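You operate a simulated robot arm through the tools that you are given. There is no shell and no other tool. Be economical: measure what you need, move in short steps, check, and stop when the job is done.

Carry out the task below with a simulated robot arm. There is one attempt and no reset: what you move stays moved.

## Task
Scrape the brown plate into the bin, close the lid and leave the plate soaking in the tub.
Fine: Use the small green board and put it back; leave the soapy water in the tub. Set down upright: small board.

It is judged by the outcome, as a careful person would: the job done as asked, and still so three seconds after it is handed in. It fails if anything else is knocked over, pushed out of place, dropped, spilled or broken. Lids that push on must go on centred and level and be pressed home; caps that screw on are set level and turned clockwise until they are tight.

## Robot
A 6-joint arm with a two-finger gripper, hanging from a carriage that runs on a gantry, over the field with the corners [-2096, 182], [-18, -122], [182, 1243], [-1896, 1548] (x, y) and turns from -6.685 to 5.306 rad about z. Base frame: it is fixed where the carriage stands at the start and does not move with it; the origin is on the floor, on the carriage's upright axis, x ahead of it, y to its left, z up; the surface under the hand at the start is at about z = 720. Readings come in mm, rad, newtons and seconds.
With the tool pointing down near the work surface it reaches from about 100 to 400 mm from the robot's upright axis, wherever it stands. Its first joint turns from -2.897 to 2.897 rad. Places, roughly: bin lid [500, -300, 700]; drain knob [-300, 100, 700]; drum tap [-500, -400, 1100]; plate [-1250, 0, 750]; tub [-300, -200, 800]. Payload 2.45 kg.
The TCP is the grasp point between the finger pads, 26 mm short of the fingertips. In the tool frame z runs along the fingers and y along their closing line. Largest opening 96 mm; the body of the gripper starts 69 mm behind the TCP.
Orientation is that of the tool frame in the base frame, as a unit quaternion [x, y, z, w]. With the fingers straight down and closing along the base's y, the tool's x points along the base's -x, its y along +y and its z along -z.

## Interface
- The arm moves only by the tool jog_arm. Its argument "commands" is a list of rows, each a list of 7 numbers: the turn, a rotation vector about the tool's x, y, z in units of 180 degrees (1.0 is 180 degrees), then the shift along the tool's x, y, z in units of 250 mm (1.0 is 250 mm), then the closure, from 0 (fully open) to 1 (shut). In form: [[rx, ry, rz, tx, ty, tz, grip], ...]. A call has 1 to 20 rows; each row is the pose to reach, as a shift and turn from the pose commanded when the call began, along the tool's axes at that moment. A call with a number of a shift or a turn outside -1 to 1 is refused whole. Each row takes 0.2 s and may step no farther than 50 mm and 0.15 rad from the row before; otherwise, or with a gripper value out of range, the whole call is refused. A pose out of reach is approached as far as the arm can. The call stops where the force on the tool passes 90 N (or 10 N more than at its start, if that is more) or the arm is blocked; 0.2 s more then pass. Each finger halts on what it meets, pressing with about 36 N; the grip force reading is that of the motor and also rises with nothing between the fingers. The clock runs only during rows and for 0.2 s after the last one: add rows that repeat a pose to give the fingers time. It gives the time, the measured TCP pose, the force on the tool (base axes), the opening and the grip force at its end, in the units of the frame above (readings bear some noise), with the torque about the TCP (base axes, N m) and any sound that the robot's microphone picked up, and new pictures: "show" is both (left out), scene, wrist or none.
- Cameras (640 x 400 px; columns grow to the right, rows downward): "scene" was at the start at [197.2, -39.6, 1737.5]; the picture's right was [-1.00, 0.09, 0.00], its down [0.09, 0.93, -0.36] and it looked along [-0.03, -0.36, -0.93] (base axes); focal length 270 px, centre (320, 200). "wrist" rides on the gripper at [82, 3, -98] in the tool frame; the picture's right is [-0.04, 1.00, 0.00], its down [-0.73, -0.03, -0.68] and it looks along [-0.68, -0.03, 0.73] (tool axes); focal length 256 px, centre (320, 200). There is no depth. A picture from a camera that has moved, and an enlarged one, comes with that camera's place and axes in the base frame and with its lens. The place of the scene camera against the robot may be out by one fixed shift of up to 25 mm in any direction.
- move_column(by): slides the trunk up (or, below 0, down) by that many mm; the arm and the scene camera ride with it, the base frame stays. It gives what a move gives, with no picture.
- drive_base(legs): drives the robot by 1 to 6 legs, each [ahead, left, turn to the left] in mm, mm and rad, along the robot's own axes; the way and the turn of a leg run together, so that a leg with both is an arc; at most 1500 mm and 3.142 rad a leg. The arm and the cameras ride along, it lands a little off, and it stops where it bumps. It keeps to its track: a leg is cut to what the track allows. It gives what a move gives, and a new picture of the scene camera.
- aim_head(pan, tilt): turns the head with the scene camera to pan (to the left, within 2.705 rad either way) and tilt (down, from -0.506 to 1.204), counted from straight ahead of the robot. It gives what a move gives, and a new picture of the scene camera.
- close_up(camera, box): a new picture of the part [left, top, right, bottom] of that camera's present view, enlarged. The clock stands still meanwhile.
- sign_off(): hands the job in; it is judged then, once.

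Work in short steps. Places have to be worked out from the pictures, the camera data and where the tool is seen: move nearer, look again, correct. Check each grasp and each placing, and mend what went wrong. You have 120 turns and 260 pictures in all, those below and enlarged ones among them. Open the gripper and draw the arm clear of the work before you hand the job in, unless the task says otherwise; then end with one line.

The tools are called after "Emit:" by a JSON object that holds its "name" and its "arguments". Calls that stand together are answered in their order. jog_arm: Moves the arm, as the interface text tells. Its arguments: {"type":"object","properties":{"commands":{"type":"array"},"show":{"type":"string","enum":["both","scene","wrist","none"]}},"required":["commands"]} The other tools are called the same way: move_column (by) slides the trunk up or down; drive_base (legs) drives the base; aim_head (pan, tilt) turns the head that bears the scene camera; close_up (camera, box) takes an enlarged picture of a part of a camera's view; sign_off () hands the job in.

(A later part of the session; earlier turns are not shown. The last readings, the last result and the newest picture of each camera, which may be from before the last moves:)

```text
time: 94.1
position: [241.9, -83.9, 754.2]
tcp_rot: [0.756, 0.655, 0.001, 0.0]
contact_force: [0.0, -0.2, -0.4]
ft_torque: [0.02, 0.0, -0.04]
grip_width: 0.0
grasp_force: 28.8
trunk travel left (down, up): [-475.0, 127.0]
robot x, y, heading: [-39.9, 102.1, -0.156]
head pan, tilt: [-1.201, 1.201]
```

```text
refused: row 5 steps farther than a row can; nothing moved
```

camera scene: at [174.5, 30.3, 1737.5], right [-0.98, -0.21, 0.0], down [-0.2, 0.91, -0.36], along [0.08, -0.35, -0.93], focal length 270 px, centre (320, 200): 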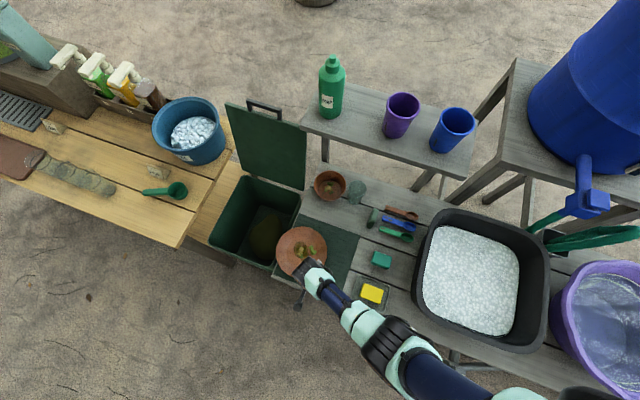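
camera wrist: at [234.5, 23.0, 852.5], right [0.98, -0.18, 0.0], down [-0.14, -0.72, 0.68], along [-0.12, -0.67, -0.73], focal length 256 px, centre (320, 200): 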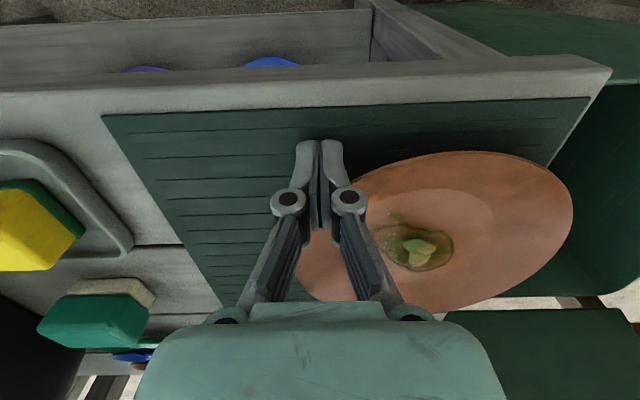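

Emit:
{"name": "jog_arm", "arguments": {"commands": [[0, 0, 0, 0.05, -0.05, -0.1, 1], [0, 0, 0, 0.05, -0.1, -0.25, 1], [0, 0, 0, 0.05, -0.1, -0.4, 1], [0, 0, 0, 0.1, 0.0, -0.5, 1], [0, 0, 0, 0.15, 0.12, -0.6, 1], [0, 0, 0, 0.2, 0.25, -0.6, 1], [0, 0, 0, 0.2, 0.25, -0.6, 1]]}}

```text
time: 95.7
position: [310.8, -42.4, 902.4]
tcp_rot: [0.755, 0.655, 0.002, 0.0]
contact_force: [0.4, 0.1, -0.1]
ft_torque: [0.0, 0.03, 0.05]
grip_width: 0.1
grasp_force: 27.9
trunk travel left (down, up): [-475.0, 127.0]
robot x, y, heading: [-35.9, 98.8, -0.153]
head pan, tilt: [-1.201, 1.201]
camera scene: at [174.5, 30.4, 1737.5], right [-0.98, -0.21, 0.0], down [-0.2, 0.91, -0.36], along [0.08, -0.35, -0.93], focal length 270 px, centre (320, 200)
camera wrist: at [325.3, 37.8, 1002.2], right [0.98, -0.18, 0.0], down [-0.14, -0.72, 0.68], along [-0.12, -0.67, -0.74], focal length 256 px, centre (320, 200)
```

scene: 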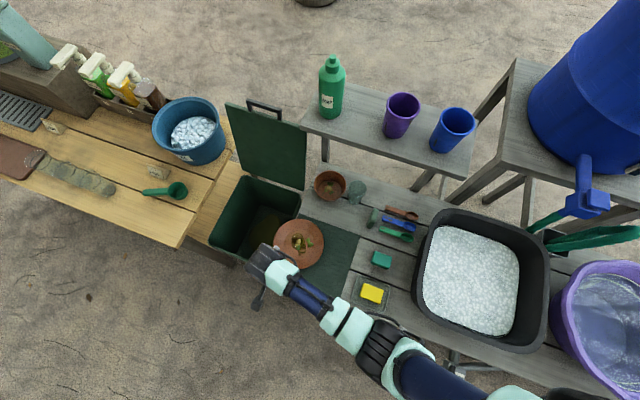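
wrist: 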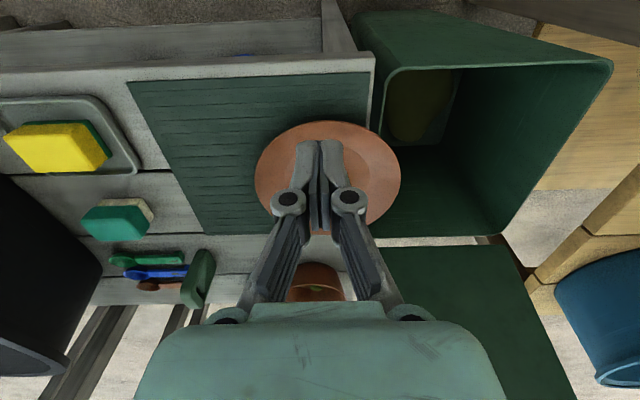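

Plate centre is now u≈320 (bench end u≈374, bin's inner near wall u≈412). I'll nudge it ~14 mm more toward the bin from its bench-side edge.

Emit:
{"name": "jog_arm", "arguments": {"commands": [[0, 0, 0, -0.1, -0.1, 0, 1], [0, 0, 0, -0.2, -0.2, 0, 1], [0, 0, 0, -0.3, -0.3, 0, 1], [0, 0, 0, -0.4, -0.4, 0, 1], [0, 0, 0, -0.494, -0.494, 0.08, 1], [0, 0, 0, -0.494, -0.494, 0.25, 1], [0, 0, 0, -0.494, -0.494, 0.42, 1], [0, 0, 0, -0.494, -0.494, 0.59, 1], [0, 0, 0, -0.494, -0.45, 0.59, 1], [0, 0, 0, -0.494, -0.4, 0.59, 1], [0, 0, 0, -0.494, -0.36, 0.59, 1], [0, 0, 0, -0.494, -0.33, 0.59, 1], [0, 0, 0, -0.494, -0.33, 0.59, 1]], "show": "wrist"}}

```text
time: 98.5
position: [210.7, -154.5, 756.1]
tcp_rot: [0.756, 0.655, 0.002, -0.001]
contact_force: [-1.0, -0.6, -0.7]
ft_torque: [-0.03, 0.0, -0.01]
grip_width: 0.1
grasp_force: 28.3
trunk travel left (down, up): [-475.0, 127.0]
robot x, y, heading: [-38.8, 99.2, -0.16]
head pan, tilt: [-1.201, 1.201]
camera wrist: at [226.1, -73.6, 855.4], right [0.98, -0.18, 0.0], down [-0.14, -0.72, 0.68], along [-0.12, -0.67, -0.74], focal length 256 px, centre (320, 200)
```

wrist: 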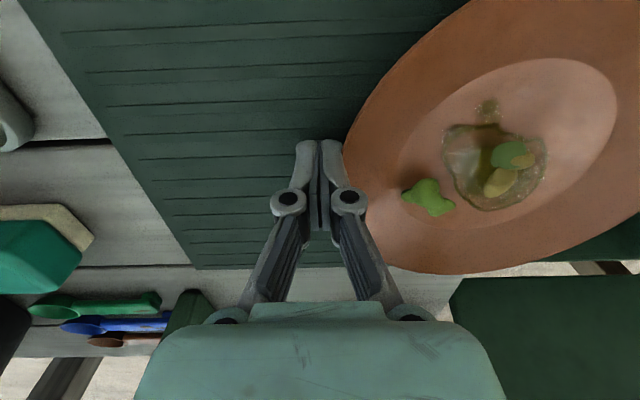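

Plate nudged. Now raise and go view the green board from above.

Emit:
{"name": "jog_arm", "arguments": {"commands": [[0, 0, 0, 0, -0.05, -0.15, 1], [0, 0, 0, 0, -0.15, -0.32, 1], [0, 0, 0, 0, -0.3, -0.45, 1], [0, 0, 0, 0, -0.45, -0.55, 1], [0, 0, 0, 0, -0.6, -0.6, 1]], "show": "none"}}

Emit:
{"name": "drive_base", "arguments": {"legs": [[0, -100, 0]]}}

Emit:
{"name": "jog_arm", "arguments": {"commands": [[0, 0, 0, 0, 0, 0, 0]], "show": "wrist"}}

```text
time: 99.7
position: [61.7, -133.4, 906.0]
tcp_rot: [0.756, 0.654, 0.0, -0.001]
contact_force: [0.2, 0.7, 0.2]
ft_torque: [0.02, 0.02, 0.03]
grip_width: 0.0
grasp_force: 28.7
trunk travel left (down, up): [-475.0, 127.0]
robot x, y, heading: [-32.8, 98.1, -0.157]
head pan, tilt: [-1.201, 1.201]
```

```text
time: 100.9
position: [47.5, -233.3, 903.9]
tcp_rot: [0.756, 0.655, 0.001, -0.001]
contact_force: [0.0, 0.2, -0.7]
ft_torque: [0.0, -0.02, -0.05]
grip_width: 0.0
grasp_force: 28.2
trunk travel left (down, up): [-475.0, 127.0]
robot x, y, heading: [-52.7, 0.7, -0.16]
head pan, tilt: [-1.201, 1.201]
camera scene: at [158.9, -68.5, 1737.5], right [-0.98, -0.21, 0.0], down [-0.2, 0.91, -0.36], along [0.08, -0.35, -0.93], focal length 270 px, centre (320, 200)
```

scene: 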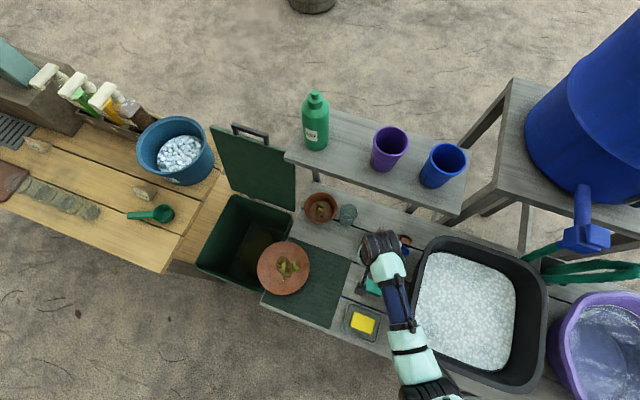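

```text
time: 101.3
position: [47.5, -232.7, 905.1]
tcp_rot: [0.756, 0.655, 0.001, -0.001]
contact_force: [0.5, -0.2, -0.9]
ft_torque: [-0.03, -0.05, -0.02]
grip_width: 55.5
grasp_force: 0.0
trunk travel left (down, up): [-475.0, 127.0]
robot x, y, heading: [-51.9, -3.0, -0.163]
head pan, tilt: [-1.201, 1.201]
camera wrist: at [62.5, -151.8, 1005.0], right [0.98, -0.18, 0.0], down [-0.13, -0.72, 0.68], along [-0.12, -0.67, -0.74], focal length 256 px, centre (320, 200)
```

wrist: 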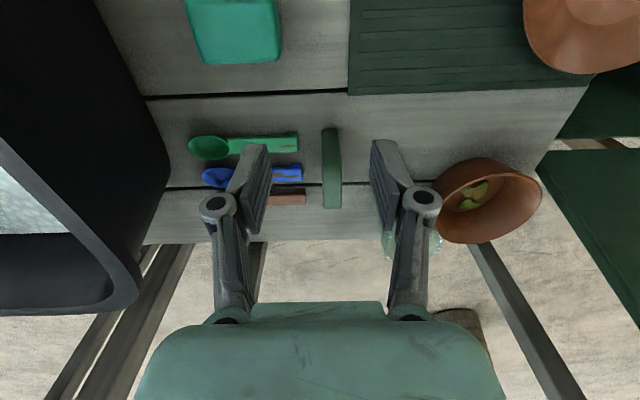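

Board top seen: standing slab ~20 thick (along u), ~55 wide (along v), ~75 tall, centred about u=92, v=-317. Move above it and descend with fingers straddling it.

Emit:
{"name": "jog_arm", "arguments": {"commands": [[0, 0, 0, -0.13, 0.02, 0, 0.35], [0, 0, 0, -0.26, 0.04, 0, 0.35], [0, 0, 0, -0.376, 0.046, 0.0, 0.35], [0, 0, 0, -0.376, 0.046, 0.0, 0.35]]}}

```text
time: 102.3
position: [45.9, -317.7, 902.3]
tcp_rot: [0.755, 0.656, 0.002, -0.003]
contact_force: [-0.2, 0.0, 0.4]
ft_torque: [-0.03, -0.01, -0.02]
grip_width: 62.2
grasp_force: 0.1
trunk travel left (down, up): [-475.0, 127.0]
robot x, y, heading: [-52.3, 3.0, -0.155]
head pan, tilt: [-1.201, 1.201]
camera scene: at [159.3, -65.0, 1737.1], right [-0.98, -0.21, 0.0], down [-0.2, 0.91, -0.36], along [0.08, -0.35, -0.93], focal length 270 px, centre (320, 200)
camera wrist: at [61.0, -237.7, 1002.9], right [0.98, -0.18, 0.0], down [-0.13, -0.73, 0.67], along [-0.12, -0.66, -0.74], focal length 256 px, centre (320, 200)
```

scene: 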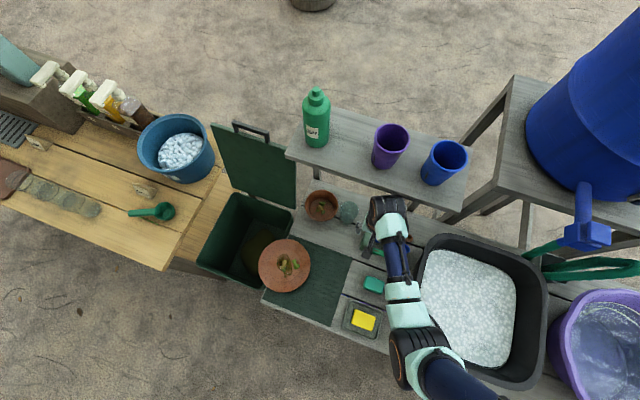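
wrist: 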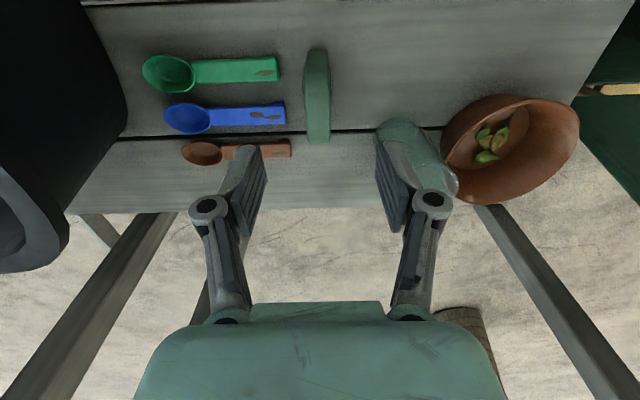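

Board: top z≈800, centre (43.5,-322). Descend to z≈788 and close.

Emit:
{"name": "jog_arm", "arguments": {"commands": [[0, 0, 0, -0.02, -0.006, 0.15, 0.35], [0, 0, 0, -0.02, -0.006, 0.3, 0.35], [0, 0, 0, -0.02, -0.006, 0.4, 0.35], [0, 0, 0, -0.02, -0.006, 0.456, 0.35], [0, 0, 0, -0.02, -0.006, 0.456, 0.35]], "show": "wrist"}}

```text
time: 103.5
position: [44.2, -331.2, 790.5]
tcp_rot: [0.756, 0.655, 0.002, 0.0]
contact_force: [-0.3, -0.4, -0.2]
ft_torque: [-0.02, 0.04, 0.01]
grip_width: 62.5
grasp_force: 0.0
trunk travel left (down, up): [-475.0, 127.0]
robot x, y, heading: [-54.2, 2.8, -0.155]
head pan, tilt: [-1.201, 1.201]
camera wrist: at [59.1, -251.1, 890.3], right [0.98, -0.18, 0.0], down [-0.13, -0.72, 0.68], along [-0.12, -0.67, -0.74], focal length 256 px, centre (320, 200)
```

wrist: 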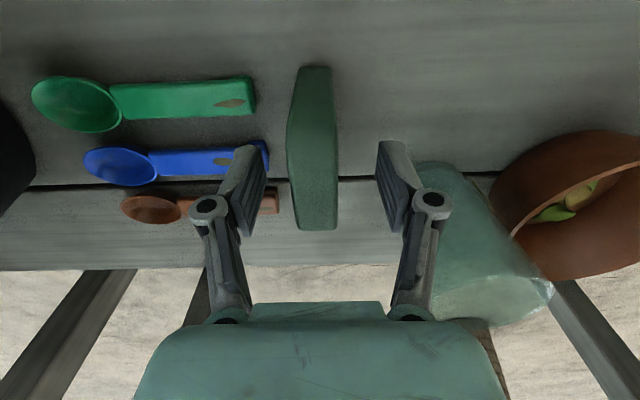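

Fingers straddle the board. Close the grip.

Emit:
{"name": "jog_arm", "arguments": {"commands": [[0, 0, 0, 0, 0, 0, 0.6], [0, 0, 0, 0, 0, 0, 0.8], [0, 0, 0, 0, 0, 0, 1], [0, 0, 0, 0, 0, 0, 1]], "show": "wrist"}}

```text
time: 104.5
position: [44.0, -331.8, 790.6]
tcp_rot: [0.756, 0.655, 0.001, 0.0]
contact_force: [-0.1, -0.1, -0.4]
ft_torque: [0.0, 0.0, 0.05]
grip_width: 18.8
grasp_force: 36.0
trunk travel left (down, up): [-475.0, 127.0]
robot x, y, heading: [-54.0, -2.0, -0.152]
head pan, tilt: [-1.201, 1.201]
camera wrist: at [59.0, -250.9, 890.5], right [0.98, -0.18, 0.0], down [-0.13, -0.72, 0.68], along [-0.12, -0.67, -0.74], focal length 256 px, centre (320, 200)
```

wrist: 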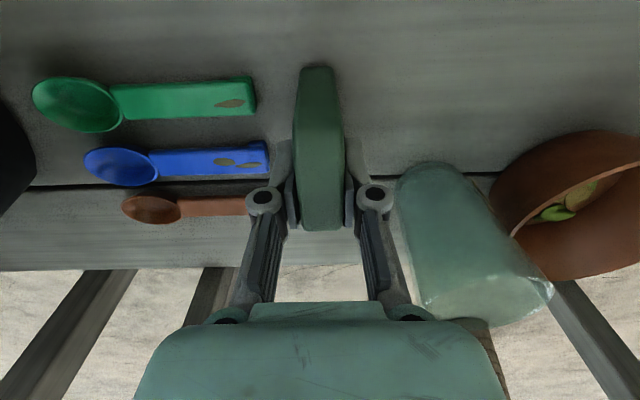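

Board gripped (18.8 mm). Home pose noted: TCP (44,-331.8,790.6). Lift it and bring the carriage forward toward the plate.

Emit:
{"name": "jog_arm", "arguments": {"commands": [[0, 0, 0, 0, 0, -0.1, 1], [0, 0, 0, 0, 0, -0.25, 1], [0, 0, 0, 0, 0, -0.4, 1], [0, 0, 0, 0.1, 0.05, -0.45, 1], [0, 0, 0, 0.2, 0.15, -0.45, 1], [0, 0, 0, 0.3, 0.25, -0.45, 1]], "show": "wrist"}}

Emit:
{"name": "drive_base", "arguments": {"legs": [[48, -12, 0]]}}

```text
time: 105.9
position: [114.5, -264.6, 904.3]
tcp_rot: [0.756, 0.654, 0.001, 0.0]
contact_force: [-0.9, 0.0, -0.4]
ft_torque: [0.03, -0.06, 0.02]
grip_width: 19.1
grasp_force: 36.4
trunk travel left (down, up): [-475.0, 127.0]
robot x, y, heading: [-49.1, 0.6, -0.158]
head pan, tilt: [-1.201, 1.201]
camera wrist: at [130.2, -185.7, 1003.1], right [0.98, -0.18, 0.0], down [-0.14, -0.72, 0.68], along [-0.12, -0.67, -0.74], focal length 256 px, centre (320, 200)
```

wrist: 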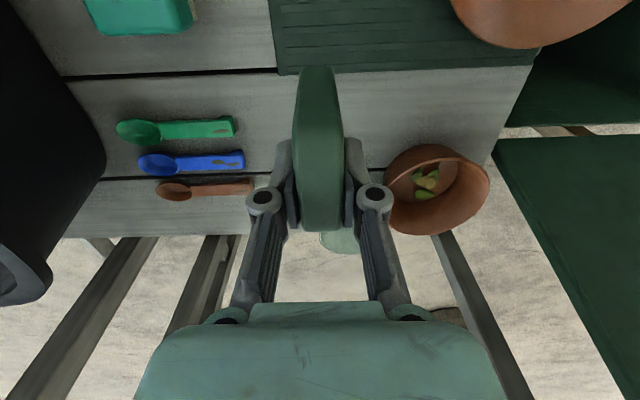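

```text
time: 106.8
position: [160.4, -285.6, 903.1]
tcp_rot: [0.756, 0.654, 0.001, 0.0]
contact_force: [-0.2, 0.4, -0.4]
ft_torque: [0.0, -0.02, 0.02]
grip_width: 19.1
grasp_force: 35.6
trunk travel left (down, up): [-475.0, 127.0]
robot x, y, heading: [-6.4, -21.3, -0.155]
head pan, tilt: [-1.201, 1.201]
camera scene: at [204.2, -87.7, 1737.5], right [-0.98, -0.21, 0.0], down [-0.2, 0.91, -0.36], along [0.08, -0.35, -0.93], focal length 270 px, centre (320, 200)
```

scene: 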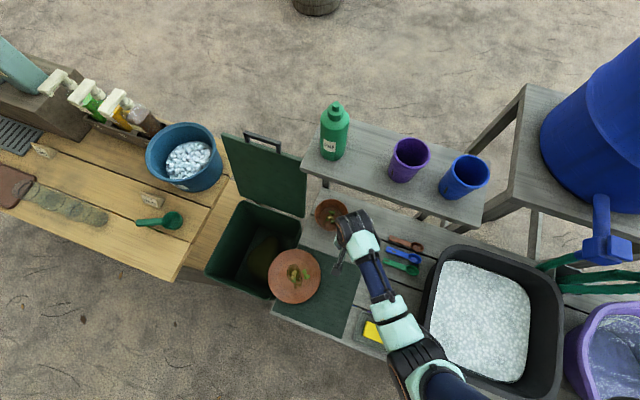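

Move the board over the plate's bench-side well edge (u≈281, v≈-142), still above it, and look.

Emit:
{"name": "jog_arm", "arguments": {"commands": [[0, 0, 0, 0.12, 0.08, 0, 1], [0, 0, 0, 0.24, 0.16, 0, 1], [0, 0, 0, 0.36, 0.24, 0, 1], [0, 0, 0, 0.468, 0.324, 0.1, 1], [0, 0, 0, 0.468, 0.324, 0.28, 1], [0, 0, 0, 0.468, 0.324, 0.28, 1]], "show": "wrist"}}

```text
time: 108.2
position: [259.5, -181.4, 832.6]
tcp_rot: [0.756, 0.655, 0.001, 0.0]
contact_force: [0.0, -0.4, -1.8]
ft_torque: [0.02, -0.02, -0.03]
grip_width: 18.7
grasp_force: 35.7
trunk travel left (down, up): [-475.0, 127.0]
robot x, y, heading: [-6.6, -17.0, -0.154]
head pan, tilt: [-1.201, 1.201]
camera wrist: at [273.0, -100.6, 932.5], right [0.98, -0.18, 0.0], down [-0.14, -0.72, 0.68], along [-0.12, -0.67, -0.74], focal length 256 px, centre (320, 200)
```

wrist: 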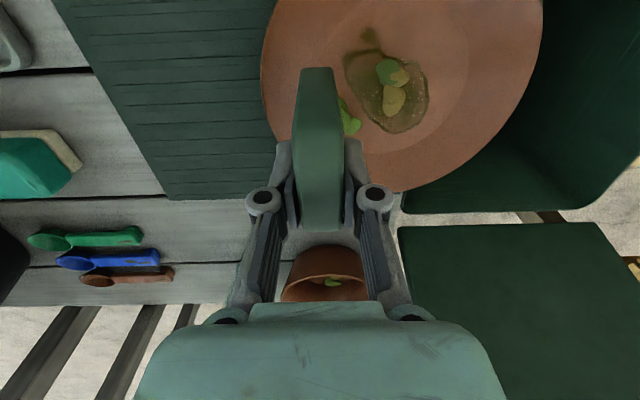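

The board is just behind the food. Lower slowly until it touches the plate.

Emit:
{"name": "jog_arm", "arguments": {"commands": [[0, 0, 0, -0.016, 0, 0.06, 1], [0, 0, 0, -0.016, 0, 0.096, 1], [0, 0, 0, -0.016, 0, 0.104, 1], [0, 0, 0, -0.016, 0, 0.112, 1]], "show": "none"}}

```text
time: 109.2
position: [257.5, -185.0, 806.3]
tcp_rot: [0.755, 0.655, 0.001, 0.0]
contact_force: [0.6, 0.0, -1.1]
ft_torque: [0.0, -0.02, 0.01]
grip_width: 18.9
grasp_force: 36.0
trunk travel left (down, up): [-475.0, 127.0]
robot x, y, heading: [-11.6, -14.4, -0.161]
head pan, tilt: [-1.201, 1.201]
```

Emit:
{"name": "jog_arm", "arguments": {"commands": [[0, 0, 0, 0, 0, 0.006, 1], [0, 0, 0, 0, 0, 0.012, 1], [0, 0, 0, 0, 0, 0.016, 1]], "show": "none"}}

```text
time: 110.0
position: [257.0, -185.6, 802.9]
tcp_rot: [0.755, 0.655, 0.001, -0.001]
contact_force: [0.6, -0.1, -0.7]
ft_torque: [-0.01, -0.01, -0.03]
grip_width: 19.1
grasp_force: 36.3
trunk travel left (down, up): [-475.0, 127.0]
robot x, y, heading: [-8.9, -15.3, -0.158]
head pan, tilt: [-1.201, 1.201]
```

Not touching yet (bottom ≈732). Continue.

Emit:
{"name": "jog_arm", "arguments": {"commands": [[0, 0, 0, 0, 0, 0.006, 1], [0, 0, 0, 0, 0, 0.012, 1], [0, 0, 0, 0, 0, 0.016, 1], [0, 0, 0, 0, 0, 0.016, 1]], "show": "wrist"}}

```text
time: 111.0
position: [259.6, -185.2, 798.4]
tcp_rot: [0.756, 0.654, 0.002, 0.001]
contact_force: [0.0, 3.7, 23.1]
ft_torque: [0.14, 0.0, 0.01]
grip_width: 18.9
grasp_force: 36.1
trunk travel left (down, up): [-475.0, 127.0]
robot x, y, heading: [-6.9, -19.6, -0.157]
head pan, tilt: [-1.201, 1.201]
camera wrist: at [274.1, -104.4, 898.2], right [0.98, -0.18, 0.0], down [-0.14, -0.72, 0.68], along [-0.12, -0.67, -0.74], focal length 256 px, centre (320, 200)
```

wrist: 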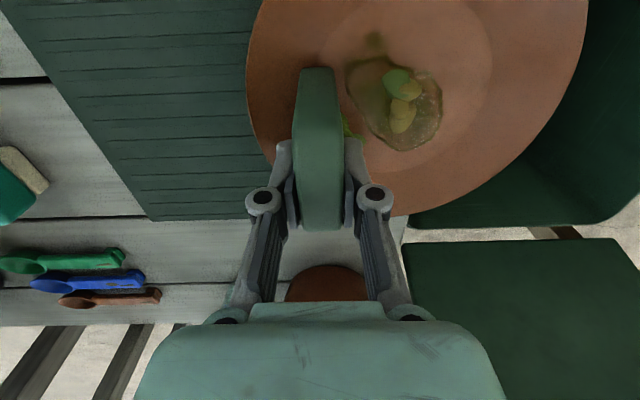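

Contact at TCP z≈798.5. Ease up ~1 mm and scrape toward the bin (+u) slowly.

Emit:
{"name": "jog_arm", "arguments": {"commands": [[0, 0, 0, 0, 0, -0.005, 1], [0, 0, 0, 0, 0.03, -0.005, 1], [0, 0, 0, 0, 0.06, -0.004, 1], [0, 0, 0, 0, 0.09, -0.003, 1], [0, 0, 0, 0, 0.12, -0.002, 1]], "show": "wrist"}}

```text
time: 112.2
position: [286.9, -191.0, 798.3]
tcp_rot: [0.756, 0.655, 0.0, -0.002]
contact_force: [-3.7, 0.0, 13.0]
ft_torque: [0.12, 0.09, 0.02]
grip_width: 19.1
grasp_force: 35.9
trunk travel left (down, up): [-475.0, 127.0]
robot x, y, heading: [-10.1, -18.0, -0.159]
head pan, tilt: [-1.201, 1.201]
camera wrist: at [301.8, -108.9, 898.0], right [0.98, -0.18, 0.0], down [-0.13, -0.72, 0.68], along [-0.12, -0.67, -0.74], focal length 256 px, centre (320, 200)
```

wrist: 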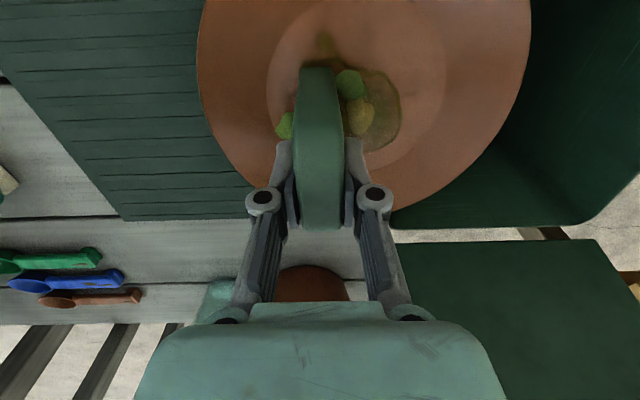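

The board is wiping the smear. Continue, with slightly less pressure, across the well.

Emit:
{"name": "jog_arm", "arguments": {"commands": [[0, 0, 0, 0, 0.03, -0.003, 1], [0, 0, 0, 0, 0.06, -0.003, 1], [0, 0, 0, 0, 0.09, -0.004, 1], [0, 0, 0, 0, 0.12, -0.005, 1], [0, 0, 0, 0, 0.15, -0.006, 1]], "show": "wrist"}}

```text
time: 113.4
position: [323.7, -194.0, 799.2]
tcp_rot: [0.756, 0.655, 0.001, 0.0]
contact_force: [-0.7, -0.4, 0.1]
ft_torque: [0.0, -0.03, -0.01]
grip_width: 19.1
grasp_force: 36.4
trunk travel left (down, up): [-475.0, 127.0]
robot x, y, heading: [-8.6, -19.4, -0.154]
head pan, tilt: [-1.201, 1.201]
camera wrist: at [338.4, -113.9, 899.1], right [0.98, -0.18, 0.0], down [-0.13, -0.72, 0.68], along [-0.12, -0.67, -0.74], focal length 256 px, centre (320, 200)
```

wrist: 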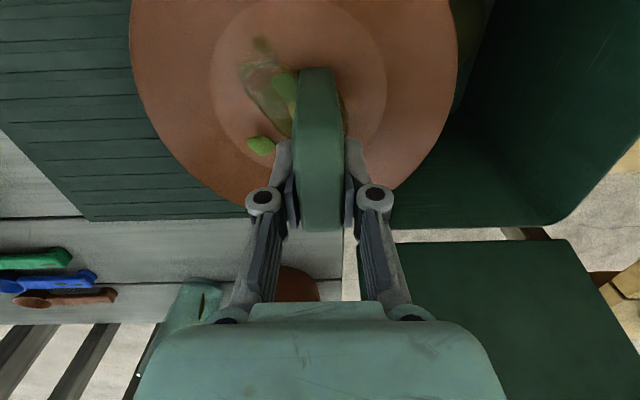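

The food seems to be behind the board now. Lift the board and look closely at the plate.

Emit:
{"name": "jog_arm", "arguments": {"commands": [[0, 0, 0, 0, 0, -0.12, 1], [0, 0, 0, 0, 0.05, -0.25, 1], [0, 0, 0, 0.05, 0.15, -0.3, 1]], "show": "wrist"}}

Emit:
{"name": "close_up", "arguments": {"camera": "wrist", "box": [100, 0, 420, 200]}}

Emit:
{"name": "close_up", "arguments": {"camera": "scene", "box": [230, 230, 350, 310]}}

```text
time: 114.2
position: [362.1, -188.1, 875.5]
tcp_rot: [0.755, 0.655, 0.0, -0.001]
contact_force: [-0.5, 0.2, -0.6]
ft_torque: [-0.02, -0.02, 0.03]
grip_width: 19.0
grasp_force: 36.1
trunk travel left (down, up): [-475.0, 127.0]
robot x, y, heading: [-8.0, -16.8, -0.16]
head pan, tilt: [-1.201, 1.201]
camera wrist: at [377.0, -107.4, 974.3], right [0.98, -0.18, 0.0], down [-0.13, -0.72, 0.68], along [-0.12, -0.67, -0.74], focal length 256 px, centre (320, 200)
```

wrist: 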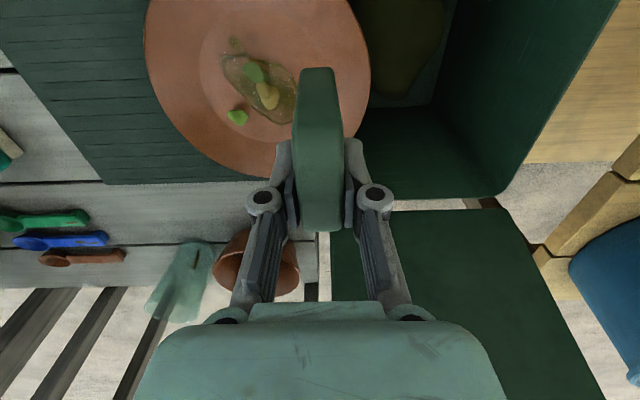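

```text
2.00 times, centred on (260, 100) of wrist
camera zoom: at [377.0, -107.4, 974.3], right [0.98, -0.18, 0.0], down [-0.13, -0.72, 0.68], along [-0.12, -0.67, -0.74], focal length 512 px, centre (440, 400)
```

zoom: 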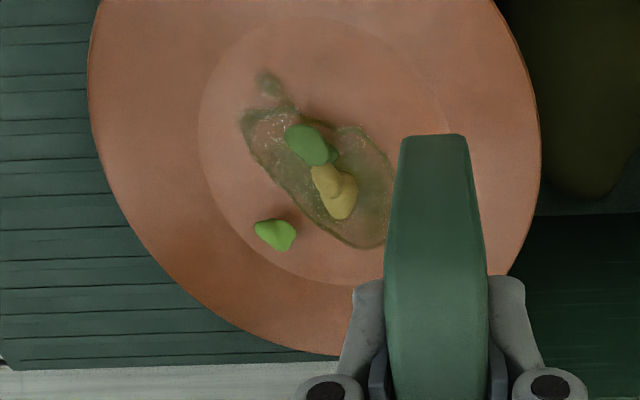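

```text
5.00 times, centred on (290, 270) of scene
camera zoom: at [204.2, -87.7, 1737.4], right [-0.98, -0.21, 0.0], down [-0.2, 0.91, -0.36], along [0.08, -0.35, -0.93], focal length 1351 px, centre (470, -150)
```

zoom: 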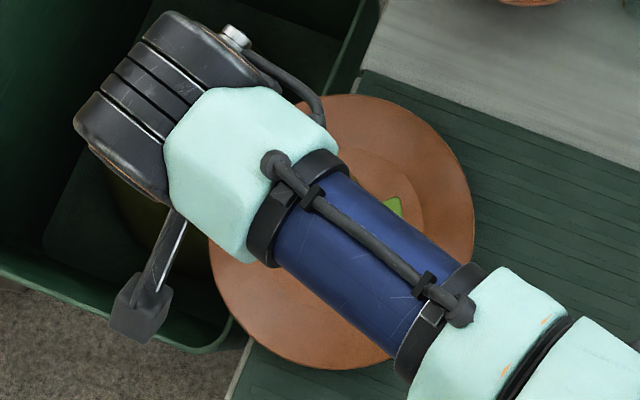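

The pieces are physical and did shift, but the board rode over them because its rear edge sat on the sloping rim at the start. Do a second pass: start again behind the food, drop lower once inside the well.

Emit:
{"name": "jog_arm", "arguments": {"commands": [[0, 0, 0, 0, -0.15, 0, 1], [0, 0, 0, -0.03, -0.3, 0, 1], [0, 0, 0, -0.064, -0.41, 0.05, 1], [0, 0, 0, -0.064, -0.41, 0.2, 1], [0, 0, 0, -0.064, -0.41, 0.28, 1], [0, 0, 0, -0.064, -0.41, 0.296, 1], [0, 0, 0, -0.064, -0.41, 0.302, 1]], "show": "none"}}

Emit:
{"name": "jog_arm", "arguments": {"commands": [[0, 0, 0, 0, 0.01, 0.006, 1], [0, 0, 0, 0, 0.025, 0.009, 1], [0, 0, 0, 0, 0.04, 0.012, 1], [0, 0, 0, 0, 0.055, 0.015, 1]], "show": "wrist"}}

```text
time: 115.8
position: [258.9, -188.3, 799.9]
tcp_rot: [0.756, 0.654, 0.002, 0.001]
contact_force: [2.1, 1.4, 6.7]
ft_torque: [0.04, 0.0, -0.01]
grip_width: 18.7
grasp_force: 35.4
trunk travel left (down, up): [-475.0, 127.0]
robot x, y, heading: [-7.8, -15.7, -0.161]
head pan, tilt: [-1.201, 1.201]
```

```text
time: 116.8
position: [272.0, -191.4, 794.7]
tcp_rot: [0.756, 0.654, 0.0, 0.0]
contact_force: [-7.2, 0.9, 27.6]
ft_torque: [-0.02, 0.29, -0.02]
grip_width: 18.9
grasp_force: 36.2
trunk travel left (down, up): [-475.0, 127.0]
robot x, y, heading: [-8.9, -18.1, -0.16]
head pan, tilt: [-1.201, 1.201]
camera wrist: at [286.7, -110.9, 894.5], right [0.98, -0.18, 0.0], down [-0.13, -0.72, 0.68], along [-0.12, -0.67, -0.73], focal length 256 px, centre (320, 200)
```

wrist: 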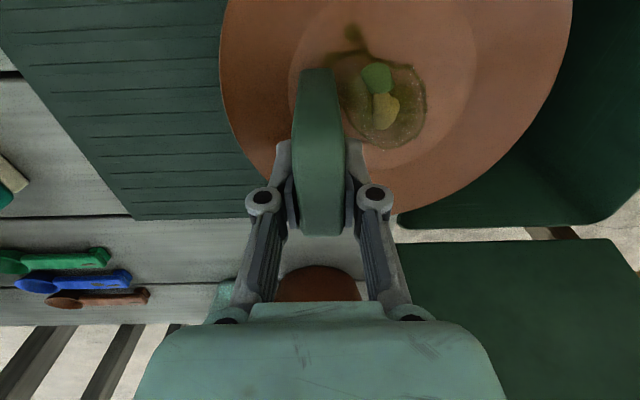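

Now at z≈794.7 with firm contact in the well. Sweep forward at this height.

Emit:
{"name": "jog_arm", "arguments": {"commands": [[0, 0, 0, 0, 0.02, -0.001, 1], [0, 0, 0, 0, 0.045, -0.001, 1], [0, 0, 0, 0, 0.07, -0.001, 1], [0, 0, 0, 0, 0.095, -0.001, 1]], "show": "wrist"}}

```text
time: 117.8
position: [296.0, -195.2, 795.1]
tcp_rot: [0.756, 0.655, 0.001, -0.001]
contact_force: [-0.4, 0.2, 2.2]
ft_torque: [-0.1, -0.02, -0.03]
grip_width: 18.8
grasp_force: 35.8
trunk travel left (down, up): [-475.0, 127.0]
robot x, y, heading: [-9.4, -16.2, -0.159]
head pan, tilt: [-1.201, 1.201]
camera wrist: at [311.4, -113.7, 894.6], right [0.98, -0.18, 0.0], down [-0.13, -0.72, 0.68], along [-0.12, -0.67, -0.74], focal length 256 px, centre (320, 200)
```

wrist: 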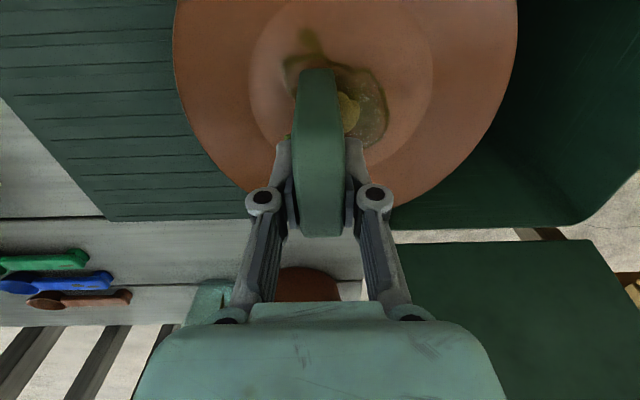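

Contact is light; lower a little to find the well floor before continuing.

Emit:
{"name": "jog_arm", "arguments": {"commands": [[0, 0, 0, 0, 0, 0.004, 1], [0, 0, 0, 0, 0, 0.008, 1], [0, 0, 0, 0, 0, 0.008, 1]], "show": "none"}}

```text
time: 118.6
position: [297.3, -195.0, 793.2]
tcp_rot: [0.756, 0.655, 0.001, 0.0]
contact_force: [-5.0, 3.6, 26.9]
ft_torque: [0.08, 0.18, 0.05]
grip_width: 18.9
grasp_force: 35.7
trunk travel left (down, up): [-475.0, 127.0]
robot x, y, heading: [-5.5, -17.4, -0.154]
head pan, tilt: [-1.201, 1.201]
```

Floor contact ≈795. Sweep on at ~794.3 (≈10 N).

Emit:
{"name": "jog_arm", "arguments": {"commands": [[0, 0, 0, 0, 0, -0.004, 1], [0, 0, 0, 0, 0.03, -0.004, 1], [0, 0, 0, 0, 0.06, -0.004, 1], [0, 0, 0, 0, 0.09, -0.004, 1], [0, 0, 0, 0, 0.11, -0.004, 1]], "show": "wrist"}}

```text
time: 119.8
position: [323.1, -198.6, 794.7]
tcp_rot: [0.756, 0.654, 0.001, 0.0]
contact_force: [0.9, 0.9, -1.1]
ft_torque: [-0.02, 0.03, -0.01]
grip_width: 19.1
grasp_force: 35.8
trunk travel left (down, up): [-475.0, 127.0]
robot x, y, heading: [-7.1, -16.6, -0.155]
head pan, tilt: [-1.201, 1.201]
camera wrist: at [338.3, -117.4, 894.1], right [0.98, -0.18, 0.0], down [-0.13, -0.72, 0.68], along [-0.12, -0.67, -0.74], focal length 256 px, centre (320, 200)
```

wrist: 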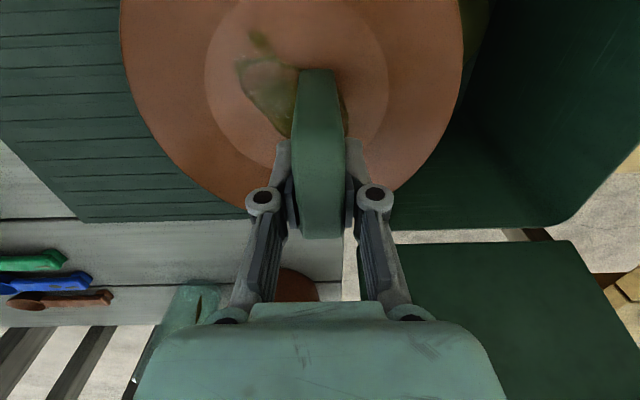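

Pieces are now being pushed ahead (none left behind). Keep slight contact and continue to the rim.

Emit:
{"name": "jog_arm", "arguments": {"commands": [[0, 0, 0, 0, 0, 0.005, 1], [0, 0, 0, 0, 0.03, 0.005, 1], [0, 0, 0, 0, 0.06, 0.004, 1], [0, 0, 0, 0, 0.09, 0.002, 1]], "show": "wrist"}}

```text
time: 120.8
position: [344.1, -202.2, 794.5]
tcp_rot: [0.756, 0.654, 0.001, 0.0]
contact_force: [-0.3, 0.4, 1.9]
ft_torque: [-0.06, 0.03, 0.0]
grip_width: 19.2
grasp_force: 35.9
trunk travel left (down, up): [-475.0, 127.0]
robot x, y, heading: [-8.6, -17.6, -0.155]
head pan, tilt: [-1.201, 1.201]
camera wrist: at [360.4, -121.0, 893.5], right [0.98, -0.18, 0.0], down [-0.14, -0.72, 0.68], along [-0.12, -0.67, -0.74], focal length 256 px, centre (320, 200)
```

wrist: 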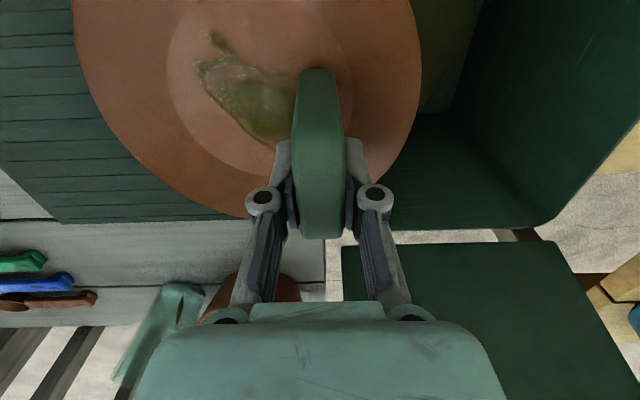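

All three pieces are ahead of the board. Continue up the rim slope and over the edge toward the bin.

Emit:
{"name": "jog_arm", "arguments": {"commands": [[0, 0, 0, 0, 0.024, -0.002, 1], [0, 0, 0, 0, 0.064, -0.02, 1], [0, 0, 0, 0, 0.104, -0.036, 1], [0, 0, 0, 0, 0.144, -0.052, 1]], "show": "wrist"}}

```text
time: 121.8
position: [379.7, -206.2, 806.4]
tcp_rot: [0.756, 0.654, 0.0, -0.001]
contact_force: [-0.9, 1.1, -1.0]
ft_torque: [0.01, -0.07, 0.01]
grip_width: 19.4
grasp_force: 36.5
trunk travel left (down, up): [-475.0, 127.0]
robot x, y, heading: [-6.4, -18.5, -0.161]
head pan, tilt: [-1.201, 1.201]
camera wrist: at [395.7, -126.0, 906.5], right [0.98, -0.18, 0.0], down [-0.14, -0.72, 0.68], along [-0.12, -0.67, -0.74], focal length 256 px, centre (320, 200)
```

wrist: 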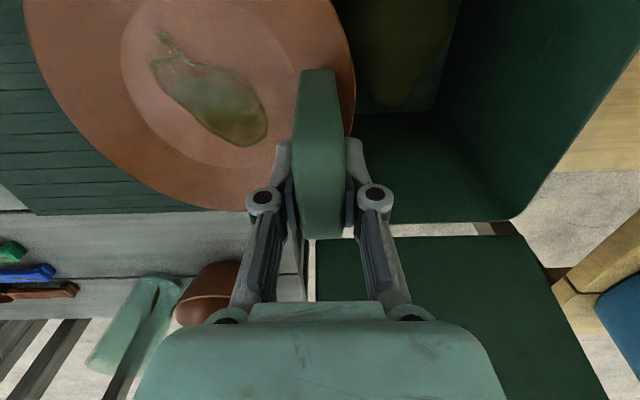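

Reach holds. Push the last ~25 mm over the rim.

Emit:
{"name": "jog_arm", "arguments": {"commands": [[0, 0, 0, 0, 0.04, -0.014, 1], [0, 0, 0, 0, 0.08, -0.026, 1], [0, 0, 0, 0, 0.12, -0.03, 1], [0, 0, 0, 0, 0.15, -0.03, 1]], "show": "wrist"}}

Emit:
{"name": "jog_arm", "arguments": {"commands": [[0, 0, 0, 0.05, 0.02, -0.15, 1], [0, 0, 0, 0.15, 0.04, -0.3, 1], [0, 0, 0, 0.3, 0.04, -0.35, 1]], "show": "wrist"}}

```text
time: 122.8
position: [407.7, -208.0, 821.4]
tcp_rot: [0.756, 0.655, 0.001, -0.001]
contact_force: [0.4, -0.5, 0.0]
ft_torque: [0.0, 0.01, 0.02]
grip_width: 19.0
grasp_force: 36.1
out of reach, approached as far as the arm can: row 3, 4
trunk travel left (down, up): [-475.0, 127.0]
robot x, y, heading: [-8.3, -18.3, -0.16]
head pan, tilt: [-1.201, 1.201]
camera wrist: at [423.1, -127.6, 921.0], right [0.98, -0.18, 0.0], down [-0.13, -0.72, 0.68], along [-0.12, -0.67, -0.74], focal length 256 px, centre (320, 200)
```

wrist: 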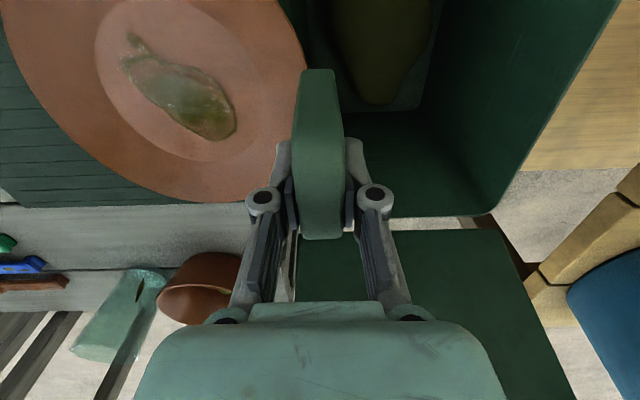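

```text
time: 123.6
position: [428.5, -136.7, 908.6]
tcp_rot: [0.756, 0.655, 0.0, 0.0]
contact_force: [-0.3, -0.4, -0.7]
ft_torque: [0.03, -0.01, 0.0]
grip_width: 19.0
grasp_force: 35.9
trunk travel left (down, up): [-475.0, 127.0]
robot x, y, heading: [-10.5, -19.7, -0.156]
head pan, tilt: [-1.201, 1.201]
camera wrist: at [445.0, -55.0, 1009.0], right [0.98, -0.18, 0.0], down [-0.14, -0.72, 0.68], along [-0.12, -0.67, -0.74], focal length 256 px, centre (320, 200)
```

wrist: 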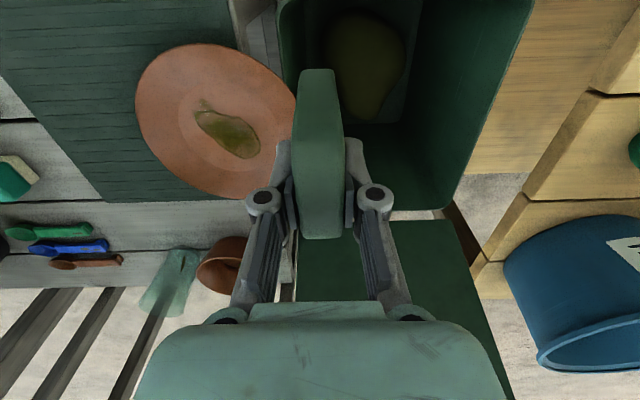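

Pieces are off the plate. Check where they fell and whether the plate is still secure.

Emit:
{"name": "close_up", "arguments": {"camera": "wrist", "box": [100, 0, 480, 220]}}

Emit:
{"name": "close_up", "arguments": {"camera": "scene", "box": [200, 190, 340, 310]}}

```text
1.68 times, centred on (290, 110) of wrist
camera zoom: at [445.0, -55.0, 1009.0], right [0.98, -0.18, 0.0], down [-0.14, -0.72, 0.68], along [-0.12, -0.67, -0.74], focal length 431 px, centre (370, 352)
```

zoom: 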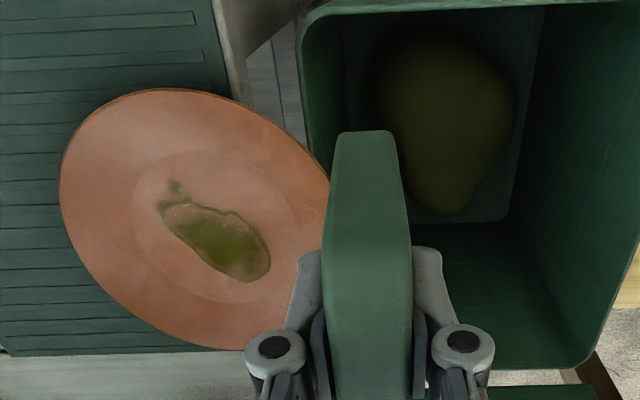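

```text
3.33 times, centred on (270, 250) of scene
camera zoom: at [204.2, -87.8, 1737.5], right [-0.98, -0.21, 0.0], down [-0.2, 0.91, -0.36], along [0.08, -0.35, -0.93], focal length 901 px, centre (487, 33)
```

zoom: 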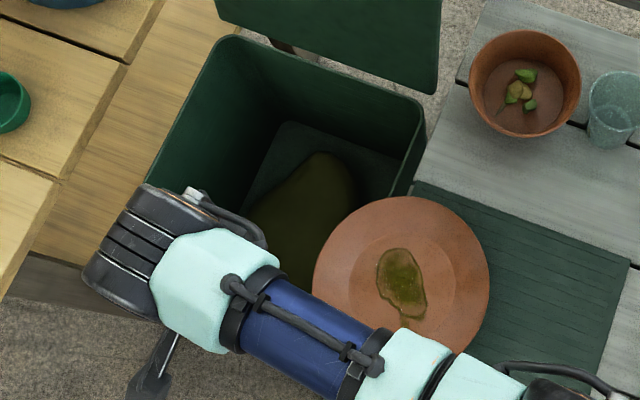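

Plate holds only a thin sauce stain; the pieces went over the bin side. Now return the board to its home spot.

Emit:
{"name": "jog_arm", "arguments": {"commands": [[0, 0, 0, 0, -0.19, -0.03, 1], [0, 0, 0, 0, -0.38, -0.06, 1], [0, 0, 0, 0, -0.57, -0.09, 1], [0, 0, 0, 0, -0.76, -0.09, 1], [0, 0, 0, -0.08, -0.92, -0.09, 1], [0, 0, 0, -0.24, -1.0, -0.09, 1], [0, 0, 0, -0.42, -1.0, -0.09, 1]], "show": "none"}}

Emit:
{"name": "drive_base", "arguments": {"legs": [[-46, 12, 0]]}}

```text
time: 125.2
position: [165.3, -203.6, 929.9]
tcp_rot: [0.756, 0.655, 0.0, 0.0]
contact_force: [-0.2, 0.2, -0.7]
ft_torque: [-0.07, -0.01, 0.02]
grip_width: 19.1
grasp_force: 35.6
trunk travel left (down, up): [-475.0, 127.0]
robot x, y, heading: [-10.4, -17.6, -0.157]
head pan, tilt: [-1.201, 1.201]
```

```text
time: 126.1
position: [122.6, -183.3, 931.3]
tcp_rot: [0.756, 0.655, 0.001, -0.001]
contact_force: [-0.2, -0.5, -0.2]
ft_torque: [-0.03, 0.0, 0.01]
grip_width: 19.1
grasp_force: 36.6
trunk travel left (down, up): [-475.0, 127.0]
robot x, y, heading: [-53.1, -0.9, -0.155]
head pan, tilt: [-1.201, 1.201]
camera scene: at [161.3, -68.7, 1737.5], right [-0.98, -0.21, 0.0], down [-0.2, 0.91, -0.36], along [0.08, -0.35, -0.93], focal length 270 px, centre (320, 200)
```

scene: 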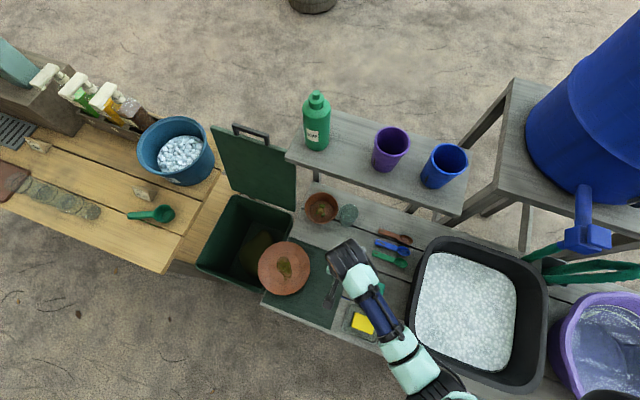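

Move above home and lower to just over the bench.

Emit:
{"name": "jog_arm", "arguments": {"commands": [[0, 0, 0, -0.16, -0.06, 0, 1], [0, 0, 0, -0.32, -0.12, 0, 1], [0, 0, 0, -0.48, -0.18, 0, 1], [0, 0, 0, -0.633, -0.224, 0.0, 1], [0, 0, 0, -0.633, -0.224, 0.17, 1], [0, 0, 0, -0.633, -0.224, 0.34, 1], [0, 0, 0, -0.633, -0.224, 0.5, 1], [0, 0, 0, -0.633, -0.224, 0.53, 1]], "show": "wrist"}}

```text
time: 127.9
position: [44.9, -333.0, 797.1]
tcp_rot: [0.756, 0.655, 0.001, 0.0]
contact_force: [0.7, -0.7, -1.3]
ft_torque: [0.01, -0.02, 0.01]
grip_width: 19.1
grasp_force: 35.8
trunk travel left (down, up): [-475.0, 127.0]
robot x, y, heading: [-52.3, 0.3, -0.155]
head pan, tilt: [-1.201, 1.201]
camera wrist: at [60.0, -252.2, 896.7], right [0.98, -0.18, 0.0], down [-0.14, -0.72, 0.68], along [-0.12, -0.67, -0.73], focal length 256 px, centre (320, 200)
```

wrist: 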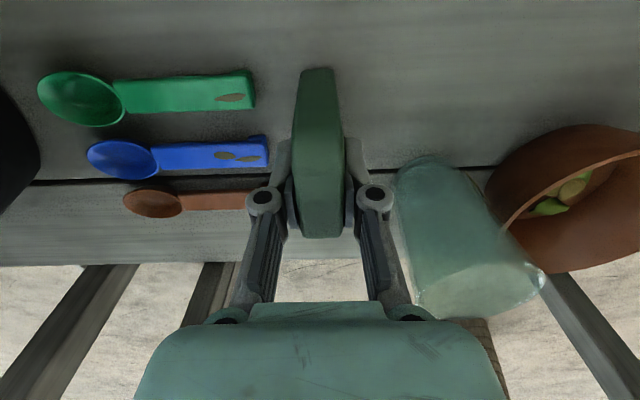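

In place. Lower until the board touches the bench.

Emit:
{"name": "jog_arm", "arguments": {"commands": [[0, 0, 0, 0, 0, 0.008, 1], [0, 0, 0, 0, 0, 0.016, 1], [0, 0, 0, 0, 0, 0.022, 1]], "show": "none"}}

```text
time: 128.7
position: [45.6, -332.3, 792.2]
tcp_rot: [0.756, 0.655, 0.001, 0.0]
contact_force: [0.1, 0.2, -0.5]
ft_torque: [0.02, 0.01, 0.0]
grip_width: 18.9
grasp_force: 36.3
trunk travel left (down, up): [-475.0, 127.0]
robot x, y, heading: [-50.5, 3.1, -0.154]
head pan, tilt: [-1.201, 1.201]
```

Emit:
{"name": "jog_arm", "arguments": {"commands": [[0, 0, 0, 0, 0, 0.006, 1], [0, 0, 0, 0, 0, 0.01, 1], [0, 0, 0, 0, 0, 0.014, 1]], "show": "none"}}

```text
time: 129.5
position: [44.3, -332.4, 788.9]
tcp_rot: [0.756, 0.654, 0.001, 0.0]
contact_force: [0.4, 0.5, -0.3]
ft_torque: [0.03, 0.01, -0.01]
grip_width: 19.3
grasp_force: 35.2
trunk travel left (down, up): [-475.0, 127.0]
robot x, y, heading: [-51.6, 0.3, -0.159]
head pan, tilt: [-1.201, 1.201]
```

Emit:
{"name": "jog_arm", "arguments": {"commands": [[0, 0, 0, 0, 0, 0.004, 1], [0, 0, 0, 0, 0, 0.008, 1], [0, 0, 0, 0, 0, 0.012, 1]], "show": "none"}}

```text
time: 130.3
position: [44.7, -331.9, 786.7]
tcp_rot: [0.756, 0.655, 0.0, -0.001]
contact_force: [-0.9, 5.8, 19.3]
ft_torque: [0.15, 0.05, -0.02]
grip_width: 19.0
grasp_force: 36.1
trunk travel left (down, up): [-475.0, 127.0]
robot x, y, heading: [-53.7, -0.6, -0.157]
head pan, tilt: [-1.201, 1.201]
```

Board is on the bench. Open the fingers gently and withdraw upward.

Emit:
{"name": "jog_arm", "arguments": {"commands": [[0, 0, 0, 0, 0, -0.002, 0.9], [0, 0, 0, 0, 0, -0.003, 0.75], [0, 0, 0, 0, 0, -0.003, 0.55], [0, 0, 0, 0, 0, -0.003, 0.4], [0, 0, 0, 0, 0, -0.003, 0.4]], "show": "wrist"}}

Emit:
{"name": "jog_arm", "arguments": {"commands": [[0, 0, 0, 0, 0, -0.15, 0.4], [0, 0, 0, 0, 0, -0.3, 0.4], [0, 0, 0, 0, 0, -0.45, 0.4], [0, 0, 0, 0.15, 0, -0.5, 0.4]], "show": "wrist"}}

```text
time: 131.5
position: [43.9, -333.4, 787.4]
tcp_rot: [0.756, 0.655, 0.001, -0.001]
contact_force: [0.3, 0.6, 0.6]
ft_torque: [0.01, -0.02, -0.01]
grip_width: 57.8
grasp_force: 0.1
trunk travel left (down, up): [-475.0, 127.0]
robot x, y, heading: [-51.1, 0.2, -0.157]
head pan, tilt: [-1.201, 1.201]
camera wrist: at [60.1, -252.2, 886.4], right [0.98, -0.18, 0.0], down [-0.13, -0.72, 0.68], along [-0.12, -0.67, -0.74], focal length 256 px, centre (320, 200)
```

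wrist: 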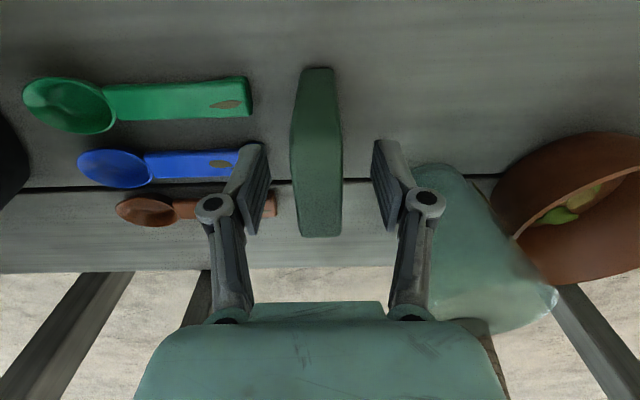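

```text
time: 132.5
position: [49.6, -295.4, 913.4]
tcp_rot: [0.756, 0.655, 0.001, -0.001]
contact_force: [-0.7, -0.8, 0.2]
ft_torque: [0.05, 0.0, -0.01]
grip_width: 57.6
grasp_force: 0.1
trunk travel left (down, up): [-475.0, 127.0]
robot x, y, heading: [-54.3, 1.0, -0.155]
head pan, tilt: [-1.201, 1.201]
camera wrist: at [65.2, -214.5, 1012.9], right [0.98, -0.18, 0.0], down [-0.13, -0.72, 0.68], along [-0.12, -0.67, -0.74], focal length 256 px, centre (320, 200)
```

wrist: 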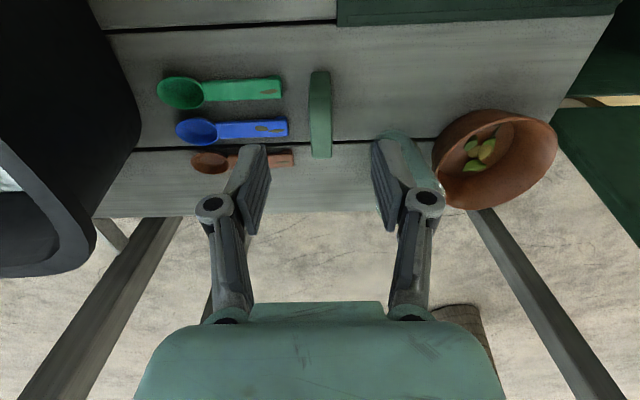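

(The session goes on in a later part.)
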